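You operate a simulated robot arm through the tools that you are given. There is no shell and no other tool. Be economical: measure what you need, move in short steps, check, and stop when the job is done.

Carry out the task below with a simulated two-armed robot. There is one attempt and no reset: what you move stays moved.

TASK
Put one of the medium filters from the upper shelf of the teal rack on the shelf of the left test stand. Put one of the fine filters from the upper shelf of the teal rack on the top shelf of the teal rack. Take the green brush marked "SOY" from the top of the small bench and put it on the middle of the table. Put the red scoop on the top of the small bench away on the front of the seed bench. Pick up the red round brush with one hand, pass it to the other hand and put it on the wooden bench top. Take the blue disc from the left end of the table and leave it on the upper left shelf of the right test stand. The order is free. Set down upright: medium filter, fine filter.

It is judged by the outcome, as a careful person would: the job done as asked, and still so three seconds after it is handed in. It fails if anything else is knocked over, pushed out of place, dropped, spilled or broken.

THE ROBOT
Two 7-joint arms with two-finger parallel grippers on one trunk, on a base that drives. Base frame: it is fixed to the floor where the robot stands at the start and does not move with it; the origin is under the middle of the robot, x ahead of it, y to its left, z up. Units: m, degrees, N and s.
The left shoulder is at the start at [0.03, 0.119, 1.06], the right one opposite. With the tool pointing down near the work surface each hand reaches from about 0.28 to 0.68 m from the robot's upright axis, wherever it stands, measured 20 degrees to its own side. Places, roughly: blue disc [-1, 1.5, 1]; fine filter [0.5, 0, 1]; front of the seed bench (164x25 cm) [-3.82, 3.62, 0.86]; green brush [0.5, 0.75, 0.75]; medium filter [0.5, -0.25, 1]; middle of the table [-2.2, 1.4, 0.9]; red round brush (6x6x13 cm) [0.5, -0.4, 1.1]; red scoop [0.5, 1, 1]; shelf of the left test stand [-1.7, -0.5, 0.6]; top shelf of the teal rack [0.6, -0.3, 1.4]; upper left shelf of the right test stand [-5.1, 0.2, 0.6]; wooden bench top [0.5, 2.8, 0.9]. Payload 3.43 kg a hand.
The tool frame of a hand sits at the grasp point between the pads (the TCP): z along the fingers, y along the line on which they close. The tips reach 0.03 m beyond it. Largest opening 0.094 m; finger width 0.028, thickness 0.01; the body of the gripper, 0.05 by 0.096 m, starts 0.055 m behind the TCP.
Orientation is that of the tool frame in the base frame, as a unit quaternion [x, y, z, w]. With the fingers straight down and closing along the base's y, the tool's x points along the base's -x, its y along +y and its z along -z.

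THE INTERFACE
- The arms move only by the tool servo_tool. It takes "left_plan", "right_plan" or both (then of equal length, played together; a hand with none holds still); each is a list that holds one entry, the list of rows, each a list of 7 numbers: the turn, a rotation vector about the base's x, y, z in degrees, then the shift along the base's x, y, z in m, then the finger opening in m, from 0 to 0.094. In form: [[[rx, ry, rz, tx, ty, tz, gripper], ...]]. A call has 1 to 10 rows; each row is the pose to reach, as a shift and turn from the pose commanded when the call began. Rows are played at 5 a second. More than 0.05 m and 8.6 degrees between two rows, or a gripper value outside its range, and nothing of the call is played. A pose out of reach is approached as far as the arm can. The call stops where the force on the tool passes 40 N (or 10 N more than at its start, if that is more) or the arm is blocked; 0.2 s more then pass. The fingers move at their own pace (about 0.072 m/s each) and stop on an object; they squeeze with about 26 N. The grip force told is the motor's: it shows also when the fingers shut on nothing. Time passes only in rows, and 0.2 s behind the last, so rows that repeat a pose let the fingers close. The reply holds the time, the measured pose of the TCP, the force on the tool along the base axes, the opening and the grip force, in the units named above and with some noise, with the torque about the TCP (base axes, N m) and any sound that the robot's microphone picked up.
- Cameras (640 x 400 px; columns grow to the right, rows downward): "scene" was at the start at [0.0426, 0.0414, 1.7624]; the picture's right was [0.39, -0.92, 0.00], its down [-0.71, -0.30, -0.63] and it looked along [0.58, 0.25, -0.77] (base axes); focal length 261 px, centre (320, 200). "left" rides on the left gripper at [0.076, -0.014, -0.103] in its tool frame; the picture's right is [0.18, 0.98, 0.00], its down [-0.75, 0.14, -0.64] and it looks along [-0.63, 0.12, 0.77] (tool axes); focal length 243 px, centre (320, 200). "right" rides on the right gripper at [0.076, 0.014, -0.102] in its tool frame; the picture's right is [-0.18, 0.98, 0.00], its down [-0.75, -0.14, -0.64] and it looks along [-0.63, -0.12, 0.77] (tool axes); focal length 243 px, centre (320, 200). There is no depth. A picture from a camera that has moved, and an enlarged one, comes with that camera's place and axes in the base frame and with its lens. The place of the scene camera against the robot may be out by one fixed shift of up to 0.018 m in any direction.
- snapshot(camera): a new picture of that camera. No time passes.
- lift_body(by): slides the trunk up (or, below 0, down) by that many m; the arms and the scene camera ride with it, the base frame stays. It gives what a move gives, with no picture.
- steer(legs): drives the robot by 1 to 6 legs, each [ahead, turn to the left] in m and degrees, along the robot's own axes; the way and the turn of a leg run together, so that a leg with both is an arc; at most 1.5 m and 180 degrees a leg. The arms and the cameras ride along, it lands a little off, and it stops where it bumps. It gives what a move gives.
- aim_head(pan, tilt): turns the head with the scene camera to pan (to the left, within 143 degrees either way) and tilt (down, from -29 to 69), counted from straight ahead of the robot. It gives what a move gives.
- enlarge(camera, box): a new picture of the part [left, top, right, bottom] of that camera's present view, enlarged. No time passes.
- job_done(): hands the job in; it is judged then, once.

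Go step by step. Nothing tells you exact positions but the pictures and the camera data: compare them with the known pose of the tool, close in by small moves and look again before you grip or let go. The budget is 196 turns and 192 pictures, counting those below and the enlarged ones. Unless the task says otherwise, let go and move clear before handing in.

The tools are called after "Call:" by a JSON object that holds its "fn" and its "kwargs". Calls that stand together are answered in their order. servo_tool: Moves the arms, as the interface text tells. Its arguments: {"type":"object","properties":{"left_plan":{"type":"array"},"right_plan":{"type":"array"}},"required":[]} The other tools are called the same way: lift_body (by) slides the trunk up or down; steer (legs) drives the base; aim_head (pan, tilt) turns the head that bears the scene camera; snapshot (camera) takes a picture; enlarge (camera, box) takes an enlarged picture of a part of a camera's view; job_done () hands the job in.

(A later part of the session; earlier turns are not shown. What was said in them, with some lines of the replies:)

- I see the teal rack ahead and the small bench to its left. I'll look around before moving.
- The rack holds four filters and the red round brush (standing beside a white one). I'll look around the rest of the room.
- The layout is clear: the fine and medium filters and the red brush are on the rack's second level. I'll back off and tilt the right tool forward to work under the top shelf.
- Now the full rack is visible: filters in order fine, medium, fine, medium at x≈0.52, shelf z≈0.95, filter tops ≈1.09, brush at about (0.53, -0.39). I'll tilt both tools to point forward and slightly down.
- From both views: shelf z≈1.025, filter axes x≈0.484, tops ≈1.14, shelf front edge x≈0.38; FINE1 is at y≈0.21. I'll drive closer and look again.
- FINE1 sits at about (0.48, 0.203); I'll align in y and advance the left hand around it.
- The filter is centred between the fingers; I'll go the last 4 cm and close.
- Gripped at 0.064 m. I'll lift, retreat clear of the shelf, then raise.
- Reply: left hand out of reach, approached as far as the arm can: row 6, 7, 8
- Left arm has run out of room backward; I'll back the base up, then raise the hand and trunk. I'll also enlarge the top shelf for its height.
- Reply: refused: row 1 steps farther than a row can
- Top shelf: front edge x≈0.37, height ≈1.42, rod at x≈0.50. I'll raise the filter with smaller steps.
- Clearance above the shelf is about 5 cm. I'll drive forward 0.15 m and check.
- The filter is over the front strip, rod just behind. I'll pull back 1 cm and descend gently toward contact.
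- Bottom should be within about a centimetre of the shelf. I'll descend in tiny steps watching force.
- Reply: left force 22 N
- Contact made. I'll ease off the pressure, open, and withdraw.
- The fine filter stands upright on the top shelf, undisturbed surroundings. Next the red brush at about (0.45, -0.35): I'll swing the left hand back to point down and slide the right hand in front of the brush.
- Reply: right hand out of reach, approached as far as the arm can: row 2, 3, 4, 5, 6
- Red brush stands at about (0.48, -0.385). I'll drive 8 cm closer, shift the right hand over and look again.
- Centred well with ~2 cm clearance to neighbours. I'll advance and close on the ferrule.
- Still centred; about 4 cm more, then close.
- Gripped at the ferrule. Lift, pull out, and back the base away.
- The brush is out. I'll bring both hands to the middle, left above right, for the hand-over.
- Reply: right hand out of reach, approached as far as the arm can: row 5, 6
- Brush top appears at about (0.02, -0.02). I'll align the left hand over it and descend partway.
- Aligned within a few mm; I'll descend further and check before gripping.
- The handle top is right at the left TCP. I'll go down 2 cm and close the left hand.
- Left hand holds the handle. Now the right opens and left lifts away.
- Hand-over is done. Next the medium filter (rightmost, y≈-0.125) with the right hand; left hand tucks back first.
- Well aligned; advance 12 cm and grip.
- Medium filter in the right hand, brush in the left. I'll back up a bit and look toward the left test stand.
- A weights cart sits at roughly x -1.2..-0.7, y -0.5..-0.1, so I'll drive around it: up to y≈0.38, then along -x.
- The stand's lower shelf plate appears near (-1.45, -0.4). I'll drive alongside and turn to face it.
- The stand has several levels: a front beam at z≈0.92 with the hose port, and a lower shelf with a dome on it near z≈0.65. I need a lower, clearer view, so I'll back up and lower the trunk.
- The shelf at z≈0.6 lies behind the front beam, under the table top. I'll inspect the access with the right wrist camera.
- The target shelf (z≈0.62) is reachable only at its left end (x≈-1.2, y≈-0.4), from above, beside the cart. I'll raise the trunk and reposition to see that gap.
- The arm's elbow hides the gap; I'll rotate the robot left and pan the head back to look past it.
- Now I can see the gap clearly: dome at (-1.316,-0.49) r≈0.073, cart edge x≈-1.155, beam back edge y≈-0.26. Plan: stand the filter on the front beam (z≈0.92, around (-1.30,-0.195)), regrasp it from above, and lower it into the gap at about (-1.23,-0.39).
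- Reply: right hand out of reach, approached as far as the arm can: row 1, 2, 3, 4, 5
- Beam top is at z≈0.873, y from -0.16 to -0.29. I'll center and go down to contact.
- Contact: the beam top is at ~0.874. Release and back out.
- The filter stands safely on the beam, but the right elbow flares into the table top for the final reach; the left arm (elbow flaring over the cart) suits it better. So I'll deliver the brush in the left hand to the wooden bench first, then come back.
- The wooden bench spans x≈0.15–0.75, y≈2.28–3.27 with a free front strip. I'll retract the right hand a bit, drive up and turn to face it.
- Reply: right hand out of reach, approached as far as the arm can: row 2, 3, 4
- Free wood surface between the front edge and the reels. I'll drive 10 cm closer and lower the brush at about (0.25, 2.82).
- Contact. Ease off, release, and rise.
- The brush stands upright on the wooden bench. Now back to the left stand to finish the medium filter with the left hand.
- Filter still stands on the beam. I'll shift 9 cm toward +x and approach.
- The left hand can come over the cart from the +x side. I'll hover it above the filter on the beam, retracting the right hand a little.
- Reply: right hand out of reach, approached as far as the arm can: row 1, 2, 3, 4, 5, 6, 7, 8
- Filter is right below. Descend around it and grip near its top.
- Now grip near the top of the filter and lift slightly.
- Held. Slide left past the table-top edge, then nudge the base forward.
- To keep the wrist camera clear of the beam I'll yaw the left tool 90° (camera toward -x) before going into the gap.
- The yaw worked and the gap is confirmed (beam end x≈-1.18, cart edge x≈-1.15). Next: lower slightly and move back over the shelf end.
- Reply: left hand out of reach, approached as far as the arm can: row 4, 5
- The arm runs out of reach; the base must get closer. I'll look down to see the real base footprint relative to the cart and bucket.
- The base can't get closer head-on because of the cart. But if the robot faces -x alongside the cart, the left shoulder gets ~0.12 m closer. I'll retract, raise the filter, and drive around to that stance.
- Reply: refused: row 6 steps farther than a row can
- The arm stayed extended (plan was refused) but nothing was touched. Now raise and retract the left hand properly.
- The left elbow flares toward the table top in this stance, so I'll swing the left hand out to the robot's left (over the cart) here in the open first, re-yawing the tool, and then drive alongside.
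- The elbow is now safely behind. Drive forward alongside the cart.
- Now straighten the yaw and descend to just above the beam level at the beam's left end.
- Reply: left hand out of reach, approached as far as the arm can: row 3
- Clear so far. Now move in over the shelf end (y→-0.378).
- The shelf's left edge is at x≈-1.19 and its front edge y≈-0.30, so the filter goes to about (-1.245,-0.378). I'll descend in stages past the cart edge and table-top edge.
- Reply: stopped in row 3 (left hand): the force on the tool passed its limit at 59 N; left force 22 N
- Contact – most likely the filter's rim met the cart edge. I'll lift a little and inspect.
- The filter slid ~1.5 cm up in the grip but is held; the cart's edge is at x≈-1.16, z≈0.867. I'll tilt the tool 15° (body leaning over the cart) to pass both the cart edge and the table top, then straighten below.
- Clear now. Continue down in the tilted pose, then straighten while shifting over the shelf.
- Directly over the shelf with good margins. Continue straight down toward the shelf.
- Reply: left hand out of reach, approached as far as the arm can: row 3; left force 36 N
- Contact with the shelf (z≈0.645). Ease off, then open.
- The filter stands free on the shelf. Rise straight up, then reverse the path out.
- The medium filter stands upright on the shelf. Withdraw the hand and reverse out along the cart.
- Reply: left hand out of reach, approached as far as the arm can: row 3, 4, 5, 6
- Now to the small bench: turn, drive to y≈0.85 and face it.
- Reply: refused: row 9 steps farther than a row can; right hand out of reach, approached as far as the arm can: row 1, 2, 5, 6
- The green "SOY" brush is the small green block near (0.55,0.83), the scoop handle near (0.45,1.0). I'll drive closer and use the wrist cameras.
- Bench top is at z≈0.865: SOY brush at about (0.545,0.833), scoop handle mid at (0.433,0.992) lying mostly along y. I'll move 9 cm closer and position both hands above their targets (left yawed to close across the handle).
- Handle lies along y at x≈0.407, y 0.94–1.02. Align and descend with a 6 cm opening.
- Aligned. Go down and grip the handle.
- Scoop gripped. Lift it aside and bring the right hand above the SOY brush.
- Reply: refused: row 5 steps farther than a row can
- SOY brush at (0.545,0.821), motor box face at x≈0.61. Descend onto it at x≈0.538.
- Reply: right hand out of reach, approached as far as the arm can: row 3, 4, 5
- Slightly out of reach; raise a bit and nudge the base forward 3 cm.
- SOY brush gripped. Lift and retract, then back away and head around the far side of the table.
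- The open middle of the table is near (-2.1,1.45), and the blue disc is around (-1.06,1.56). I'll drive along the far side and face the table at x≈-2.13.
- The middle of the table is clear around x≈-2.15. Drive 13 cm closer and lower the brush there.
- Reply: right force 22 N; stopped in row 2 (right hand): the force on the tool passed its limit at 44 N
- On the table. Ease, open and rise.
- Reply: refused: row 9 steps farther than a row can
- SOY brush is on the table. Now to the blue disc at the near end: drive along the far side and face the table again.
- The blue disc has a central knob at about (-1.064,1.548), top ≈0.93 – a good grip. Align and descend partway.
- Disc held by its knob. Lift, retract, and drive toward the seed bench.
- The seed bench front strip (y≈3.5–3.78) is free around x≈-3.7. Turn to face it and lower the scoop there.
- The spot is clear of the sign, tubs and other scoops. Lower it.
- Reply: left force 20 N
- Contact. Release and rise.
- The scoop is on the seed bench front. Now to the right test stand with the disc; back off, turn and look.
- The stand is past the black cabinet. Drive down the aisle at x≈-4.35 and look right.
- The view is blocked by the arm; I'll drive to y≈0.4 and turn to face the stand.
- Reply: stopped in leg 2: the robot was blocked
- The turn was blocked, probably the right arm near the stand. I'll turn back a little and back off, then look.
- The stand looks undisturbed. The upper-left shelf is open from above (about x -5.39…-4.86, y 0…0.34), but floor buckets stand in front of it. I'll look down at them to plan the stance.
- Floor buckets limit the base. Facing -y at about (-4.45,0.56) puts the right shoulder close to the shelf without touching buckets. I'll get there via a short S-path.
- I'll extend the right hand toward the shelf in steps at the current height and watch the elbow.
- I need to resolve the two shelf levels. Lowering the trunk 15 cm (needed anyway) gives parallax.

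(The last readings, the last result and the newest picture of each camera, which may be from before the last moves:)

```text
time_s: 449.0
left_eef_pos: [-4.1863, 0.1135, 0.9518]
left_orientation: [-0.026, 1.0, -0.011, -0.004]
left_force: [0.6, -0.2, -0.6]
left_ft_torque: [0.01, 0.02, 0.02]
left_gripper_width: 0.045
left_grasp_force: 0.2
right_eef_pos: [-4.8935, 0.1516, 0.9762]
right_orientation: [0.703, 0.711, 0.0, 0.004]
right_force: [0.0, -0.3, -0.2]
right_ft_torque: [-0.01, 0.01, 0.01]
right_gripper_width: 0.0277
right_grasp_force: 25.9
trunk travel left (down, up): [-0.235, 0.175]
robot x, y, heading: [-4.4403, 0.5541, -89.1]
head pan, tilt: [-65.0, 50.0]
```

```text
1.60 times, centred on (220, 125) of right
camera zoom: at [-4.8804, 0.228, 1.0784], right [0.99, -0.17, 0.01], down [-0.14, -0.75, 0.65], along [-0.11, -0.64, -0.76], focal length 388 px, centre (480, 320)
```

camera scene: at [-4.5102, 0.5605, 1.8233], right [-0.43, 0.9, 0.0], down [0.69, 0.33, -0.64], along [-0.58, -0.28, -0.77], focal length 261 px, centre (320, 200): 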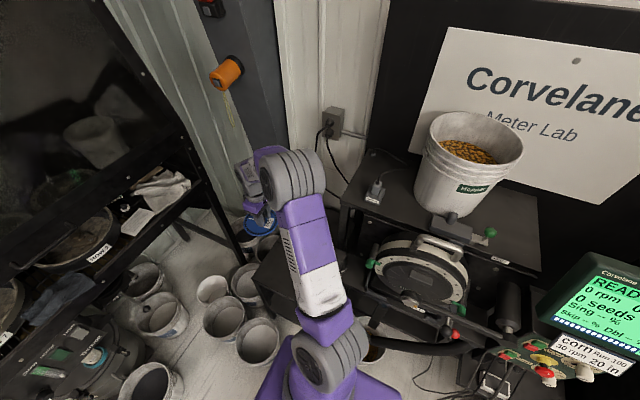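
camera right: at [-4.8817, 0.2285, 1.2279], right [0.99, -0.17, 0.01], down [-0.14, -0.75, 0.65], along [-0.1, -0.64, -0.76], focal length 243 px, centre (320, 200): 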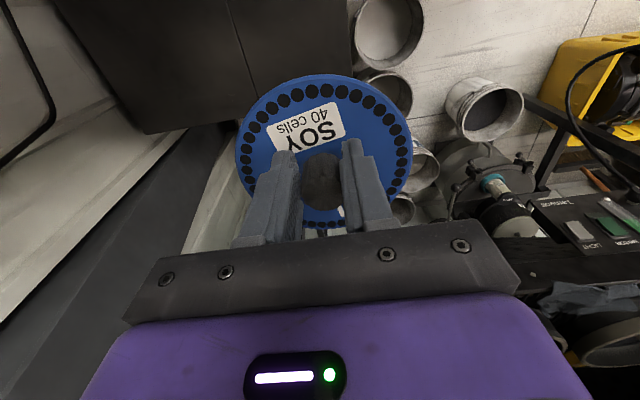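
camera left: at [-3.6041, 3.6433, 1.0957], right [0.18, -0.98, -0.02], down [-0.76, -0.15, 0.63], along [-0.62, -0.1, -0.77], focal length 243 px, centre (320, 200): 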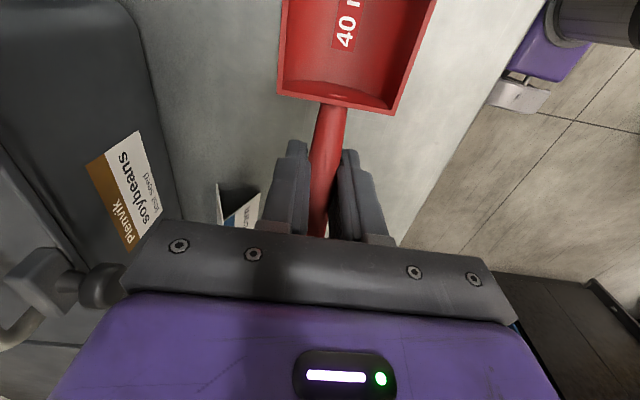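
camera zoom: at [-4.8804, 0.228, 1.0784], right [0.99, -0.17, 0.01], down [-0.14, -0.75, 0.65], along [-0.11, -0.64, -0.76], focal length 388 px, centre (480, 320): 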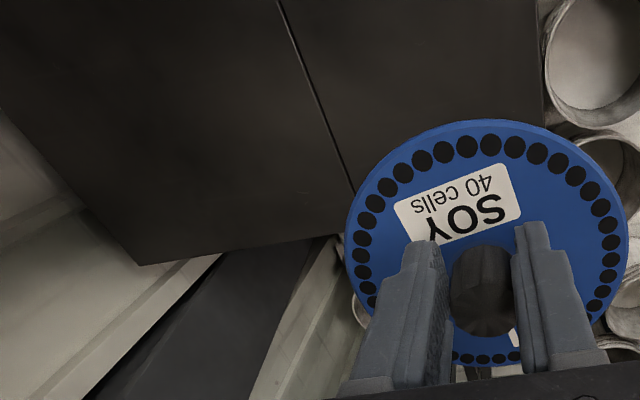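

The shelf plate is at z≈0.64 spanning x≈-5.39…-4.83. I'll move the disc to about (-4.99,0.17) and descend.

Call:
{"fn": "servo_tool", "kwargs": {"right_plan": [[[0, 0, 0, -0.04, 0.008, 0, 0.0], [0, 0, 0, -0.08, 0.016, 0, 0.0], [0, 0, 0, -0.095, 0.018, -0.04, 0.0], [0, 0, 0, -0.095, 0.018, -0.08, 0.0], [0, 0, 0, -0.095, 0.018, -0.12, 0.0], [0, 0, 0, -0.095, 0.018, -0.16, 0.0], [0, 0, 0, -0.095, 0.018, -0.2, 0.0]]]}}

Call:
{"fn": "snapshot", "kwargs": {"camera": "right"}}

Call:
{"fn": "snapshot", "kwargs": {"camera": "scene"}}

```text
time_s: 450.6
left_eef_pos: [-4.1883, 0.1139, 0.9521]
left_orientation: [-0.024, 1.0, -0.01, -0.005]
left_force: [0.4, -0.3, 0.5]
left_ft_torque: [-0.01, -0.02, -0.01]
left_gripper_width: 0.045
left_grasp_force: 0.1
right_eef_pos: [-4.9881, 0.1694, 0.7763]
right_orientation: [0.703, 0.711, -0.001, 0.005]
right_force: [0.0, 0.5, -0.5]
right_ft_torque: [0.0, 0.0, -0.02]
right_gripper_width: 0.0275
right_grasp_force: 25.9
trunk travel left (down, up): [-0.235, 0.175]
robot x, y, heading: [-4.4403, 0.5538, -89.1]
head pan, tilt: [-65.0, 50.0]
```

```text
29 pictures are left
camera right: at [-4.975, 0.246, 0.8783], right [0.98, -0.17, 0.01], down [-0.14, -0.75, 0.65], along [-0.11, -0.64, -0.76], focal length 243 px, centre (320, 200)
```

right: 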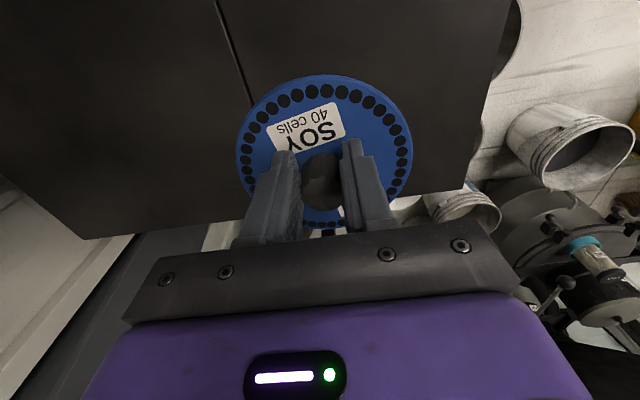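

```text
28 pictures are left
camera scene: at [-4.5096, 0.5595, 1.6733], right [-0.43, 0.9, 0.0], down [0.69, 0.33, -0.64], along [-0.58, -0.28, -0.77], focal length 261 px, centre (320, 200)
```

scene: 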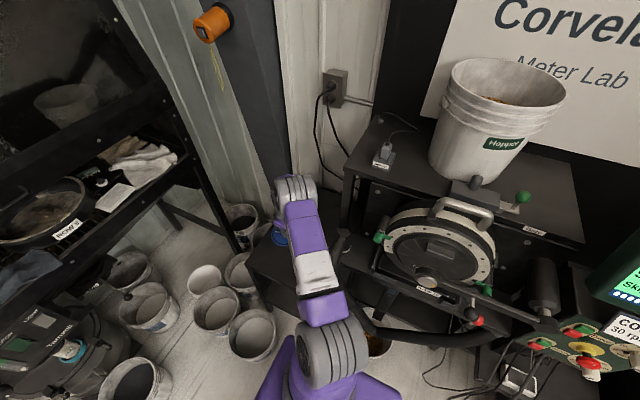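

The front plate triangulates to z≈0.634. Continue down, then creep to contact.

Call:
{"fn": "servo_tool", "kwargs": {"right_plan": [[[0, 0, 0, 0, 0, -0.03, 0.0], [0, 0, 0, 0, 0, -0.06, 0.0], [0, 0, 0, 0, 0, -0.08, 0.0]]]}}

Call:
{"fn": "servo_tool", "kwargs": {"right_plan": [[[0, 0, 0, 0, 0, -0.005, 0.0], [0, 0, 0, 0, 0, -0.01, 0.0]]]}}

```text
time_s: 451.4
left_eef_pos: [-4.1874, 0.1133, 0.9528]
left_orientation: [-0.025, 1.0, -0.01, -0.004]
left_force: [-0.6, -0.5, 0.1]
left_ft_torque: [0.01, 0.02, 0.02]
left_gripper_width: 0.0451
left_grasp_force: 0.1
right_eef_pos: [-4.9884, 0.169, 0.6951]
right_orientation: [0.703, 0.712, 0.0, 0.004]
right_force: [-0.1, -0.5, -0.5]
right_ft_torque: [0.01, 0.02, 0.0]
right_gripper_width: 0.0275
right_grasp_force: 26.3
trunk travel left (down, up): [-0.235, 0.175]
robot x, y, heading: [-4.4409, 0.5539, -89.1]
head pan, tilt: [-65.0, 50.0]
```

```text
time_s: 452.0
left_eef_pos: [-4.1873, 0.1145, 0.9522]
left_orientation: [-0.025, 1.0, -0.01, -0.004]
left_force: [-0.3, -0.2, 0.6]
left_ft_torque: [0.01, -0.02, 0.01]
left_gripper_width: 0.045
left_grasp_force: 0.1
right_eef_pos: [-4.9891, 0.1694, 0.6865]
right_orientation: [0.703, 0.712, -0.002, 0.005]
right_force: [-0.2, 0.3, 0.0]
right_ft_torque: [0.03, 0.0, -0.01]
right_gripper_width: 0.0279
right_grasp_force: 25.5
trunk travel left (down, up): [-0.235, 0.175]
robot x, y, heading: [-4.4436, 0.5539, -88.9]
head pan, tilt: [-65.0, 50.0]
```

Call:
{"fn": "servo_tool", "kwargs": {"right_plan": [[[0, 0, 0, 0, 0, -0.005, 0.0], [0, 0, 0, 0, 0, -0.01, 0.0]]]}}

Call:
{"fn": "servo_tool", "kwargs": {"right_plan": [[[0, 0, 0, 0, 0, -0.004, 0.0], [0, 0, 0, 0, 0, -0.008, 0.0]]]}}

Call:
{"fn": "snapshot", "kwargs": {"camera": "right"}}

```text
time_s: 452.6
left_eef_pos: [-4.1869, 0.1153, 0.9516]
left_orientation: [-0.025, 1.0, -0.01, -0.005]
left_force: [-0.7, 0.2, -0.5]
left_ft_torque: [0.0, -0.03, 0.02]
left_gripper_width: 0.0449
left_grasp_force: 0.0
right_eef_pos: [-4.9887, 0.1689, 0.6787]
right_orientation: [0.702, 0.712, -0.004, 0.005]
right_force: [3.1, 2.3, 21.5]
right_ft_torque: [-0.28, 0.01, 0.02]
right_gripper_width: 0.0285
right_grasp_force: 25.7
trunk travel left (down, up): [-0.235, 0.175]
robot x, y, heading: [-4.4406, 0.5548, -89.2]
head pan, tilt: [-65.0, 50.0]
```

```text
time_s: 453.2
left_eef_pos: [-4.1874, 0.1143, 0.9526]
left_orientation: [-0.024, 1.0, -0.011, -0.004]
left_force: [-0.6, -0.1, 0.3]
left_ft_torque: [-0.01, -0.05, 0.0]
left_gripper_width: 0.0449
left_grasp_force: 0.0
right_eef_pos: [-4.9896, 0.1674, 0.6743]
right_orientation: [0.703, 0.711, -0.004, 0.006]
right_force: [4.5, 6.0, 23.6]
right_ft_torque: [0.27, -0.35, 0.05]
right_gripper_width: 0.0278
right_grasp_force: 25.9
trunk travel left (down, up): [-0.235, 0.175]
robot x, y, heading: [-4.442, 0.5521, -89.2]
head pan, tilt: [-65.0, 50.0]
stopped in row 2 (right hand): the force on the tool passed its limit at 43 N (the readings are from after the stop); the commanded pose is now the measured one
```

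```text
27 pictures are left
camera right: at [-4.9763, 0.2443, 0.7766], right [0.98, -0.17, 0.0], down [-0.13, -0.75, 0.65], along [-0.11, -0.64, -0.76], focal length 243 px, centre (320, 200)
```

right: 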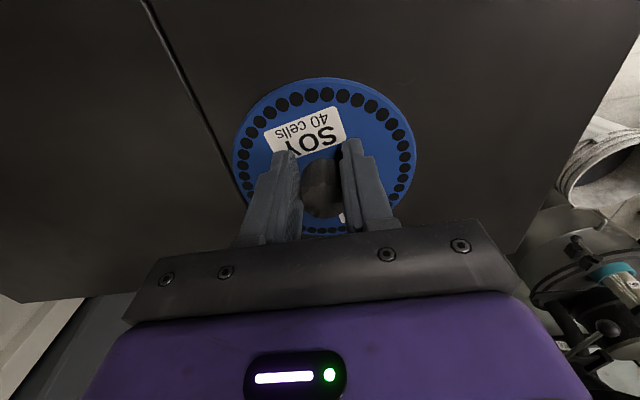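

The disc is flat on the shelf. Ease off, open, and rise.

Call:
{"fn": "servo_tool", "kwargs": {"right_plan": [[[0, 0, 0, 0, 0, 0.003, 0.0], [0, 0, 0, 0, 0, 0.004, 0.03], [0, 0, 0, 0, 0, 0.004, 0.05], [0, 0, 0, 0, 0, 0.004, 0.055], [0, 0, 0, 0, 0, 0.03, 0.055], [0, 0, 0, 0, 0, 0.07, 0.055], [0, 0, 0, 0, 0, 0.11, 0.055], [0, 0, 0, 0.01, -0.005, 0.15, 0.055], [0, 0, 0, 0.04, -0.01, 0.18, 0.055], [0, 0, 0, 0.07, -0.015, 0.2, 0.055]]]}}

Call:
{"fn": "snapshot", "kwargs": {"camera": "right"}}

```text
time_s: 455.4
left_eef_pos: [-4.1876, 0.1131, 0.9524]
left_orientation: [-0.026, 1.0, -0.01, -0.004]
left_force: [1.3, 0.3, 0.6]
left_ft_torque: [-0.03, 0.02, -0.01]
left_gripper_width: 0.0447
left_grasp_force: 0.0
right_eef_pos: [-4.9191, 0.1527, 0.8703]
right_orientation: [0.703, 0.711, -0.003, 0.006]
right_force: [0.4, -0.1, 0.3]
right_ft_torque: [0.0, 0.03, 0.02]
right_gripper_width: 0.0549
right_grasp_force: 0.2
trunk travel left (down, up): [-0.235, 0.175]
robot x, y, heading: [-4.4407, 0.5515, -89.2]
head pan, tilt: [-65.0, 50.0]
```

```text
26 pictures are left
camera right: at [-4.9058, 0.2293, 0.974], right [0.98, -0.17, 0.01], down [-0.13, -0.75, 0.65], along [-0.11, -0.64, -0.76], focal length 243 px, centre (320, 200)
```

right: 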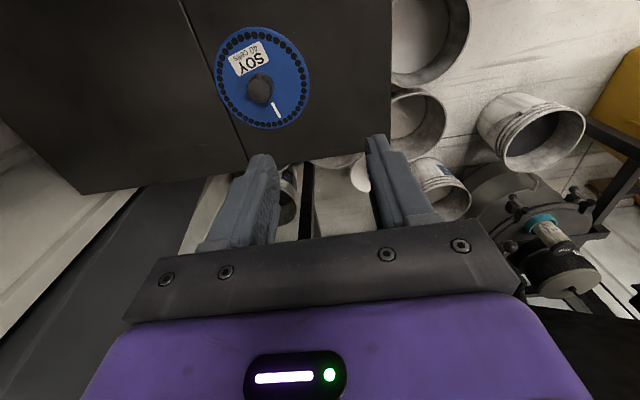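

Disc is placed. Retract the hand and verify the shelf arrangement.

Call:
{"fn": "servo_tool", "kwargs": {"right_plan": [[[0, 0, 0, 0.04, -0.01, 0.02, 0.055], [0, 0, 0, 0.08, -0.02, 0.03, 0.055], [0, 0, 0, 0.12, -0.03, 0.04, 0.055], [0, 0, 0, 0.16, -0.04, 0.05, 0.055], [0, 0, 0, 0.2, -0.05, 0.06, 0.055], [0, 0, 0, 0.24, -0.06, 0.07, 0.055], [0, 0, 0, 0.28, -0.06, 0.07, 0.055], [0, 0, 0, 0.32, -0.06, 0.07, 0.055]]]}}

Call:
{"fn": "lift_body", "kwargs": {"by": 0.15}}

Call:
{"fn": "steer", "kwargs": {"legs": [[-0.25, 0], [0, 20]]}}

Call:
{"fn": "aim_head", "kwargs": {"pan": -70, "tilt": 42}}

Call:
{"fn": "snapshot", "kwargs": {"camera": "scene"}}

```text
time_s: 457.2
left_eef_pos: [-4.1882, 0.1133, 0.9523]
left_orientation: [-0.025, 1.0, -0.01, -0.005]
left_force: [0.6, 0.7, -0.8]
left_ft_torque: [0.04, 0.01, -0.01]
left_gripper_width: 0.0449
left_grasp_force: 0.1
right_eef_pos: [-4.5986, 0.0898, 0.9432]
right_orientation: [0.703, 0.711, -0.004, 0.006]
right_force: [1.3, -0.7, 0.2]
right_ft_torque: [-0.04, 0.02, -0.01]
right_gripper_width: 0.0548
right_grasp_force: 0.0
trunk travel left (down, up): [-0.235, 0.175]
robot x, y, heading: [-4.4414, 0.554, -89.0]
head pan, tilt: [-65.0, 50.0]
```

```text
time_s: 459.0
left_eef_pos: [-4.1887, 0.1134, 1.1025]
left_orientation: [-0.026, 1.0, -0.01, -0.005]
left_force: [-1.0, 0.3, -0.4]
left_ft_torque: [-0.01, 0.02, 0.0]
left_gripper_width: 0.0451
left_grasp_force: 0.1
right_eef_pos: [-4.6, 0.0916, 1.0926]
right_orientation: [0.703, 0.711, -0.003, 0.006]
right_force: [0.6, 0.0, 1.6]
right_ft_torque: [0.01, 0.02, -0.01]
right_gripper_width: 0.055
right_grasp_force: 0.0
trunk travel left (down, up): [-0.385, 0.025]
robot x, y, heading: [-4.4411, 0.554, -89.1]
head pan, tilt: [-65.0, 50.0]
```

```text
time_s: 461.9
left_eef_pos: [-4.056, 0.4725, 1.1023]
left_orientation: [-0.196, 0.98, -0.011, -0.003]
left_force: [-0.5, -0.1, 0.2]
left_ft_torque: [-0.05, 0.03, -0.03]
left_gripper_width: 0.0451
left_grasp_force: 0.1
right_eef_pos: [-4.4355, 0.3111, 1.0932]
right_orientation: [0.569, 0.822, -0.002, 0.005]
right_force: [-0.4, -0.5, -0.6]
right_ft_torque: [0.03, 0.0, 0.0]
right_gripper_width: 0.0551
right_grasp_force: 0.0
trunk travel left (down, up): [-0.385, 0.025]
robot x, y, heading: [-4.4444, 0.7985, -69.6]
head pan, tilt: [-65.0, 50.0]
```

```text
time_s: 462.6
left_eef_pos: [-4.0577, 0.4721, 1.1014]
left_orientation: [-0.197, 0.98, -0.011, -0.002]
left_force: [-0.5, 0.2, 0.8]
left_ft_torque: [0.0, 0.04, 0.0]
left_gripper_width: 0.045
left_grasp_force: 0.0
right_eef_pos: [-4.437, 0.309, 1.0937]
right_orientation: [0.569, 0.822, -0.002, 0.007]
right_force: [-0.3, -0.7, 1.3]
right_ft_torque: [-0.01, 0.01, 0.02]
right_gripper_width: 0.0551
right_grasp_force: 0.0
trunk travel left (down, up): [-0.385, 0.025]
robot x, y, heading: [-4.4453, 0.796, -69.5]
head pan, tilt: [-70.0, 42.0]
```

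```text
25 pictures are left
camera scene: at [-4.5163, 0.7835, 1.8345], right [-0.65, 0.76, 0.0], down [0.51, 0.44, -0.74], along [-0.56, -0.48, -0.67], focal length 261 px, centre (320, 200)
```

scene: 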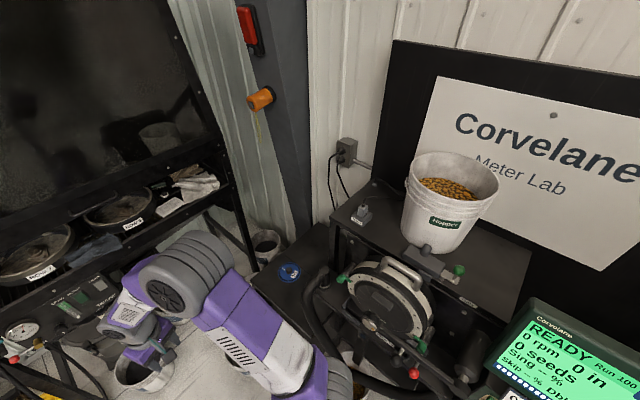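

Call:
{"fn": "enlarge", "kwargs": {"camera": "scene", "box": [230, 210, 390, 310]}}

```text
4.00 times, centred on (310, 260) of scene
camera zoom: at [-4.5163, 0.7835, 1.8345], right [-0.65, 0.76, 0.0], down [0.51, 0.44, -0.74], along [-0.56, -0.48, -0.67], focal length 1044 px, centre (360, -40)
```

zoom: 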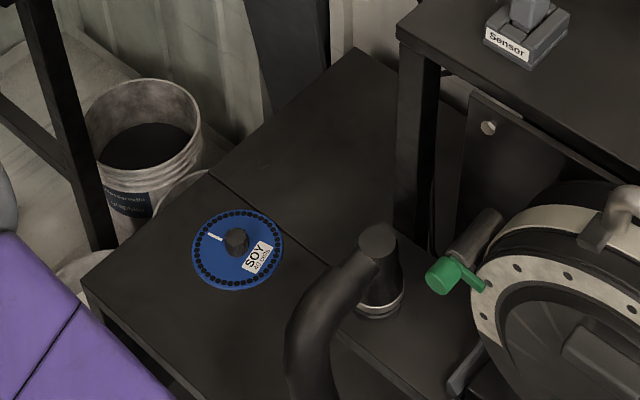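

All six items are placed as asked, and both hands are empty and clear.

Call:
{"fn": "job_done", "kwargs": {}}

```text
The job is handed in.
```

I placed all six items and handed the job in, but a few contacts along the way could count against the result.

| Item | Where it is now |
|---|---|
| Fine filter | Upright on the top shelf of the teal rack |
| Medium filter | Upright on the left end of the left test stand's shelf |
| Red round brush | Passed from right hand to left, standing on the wooden bench top |
| Green "SOY" brush | Near the middle of the table, about 0.08 m off its centre line |
| Red scoop | On the front of the seed bench |
| Blue disc | Lying flat on the upper left shelf of the right test stand, on its front board |

- **Medium filter:** on the way in, its rim met what was probably the edge of the weights cart next to the stand. It slid about 1.5 cm in the grip. It looked upright afterwards.
- **Base stop:** the base was blocked once while turning in front of the right test stand. It may have touched a floor bucket or the stand. Everything in view looked upright afterwards, but I cannot rule out a small shift.
- **Right stand's shelf:** its top is two boards side by side, and I judged them to be one level. The disc is close to the seam between them.
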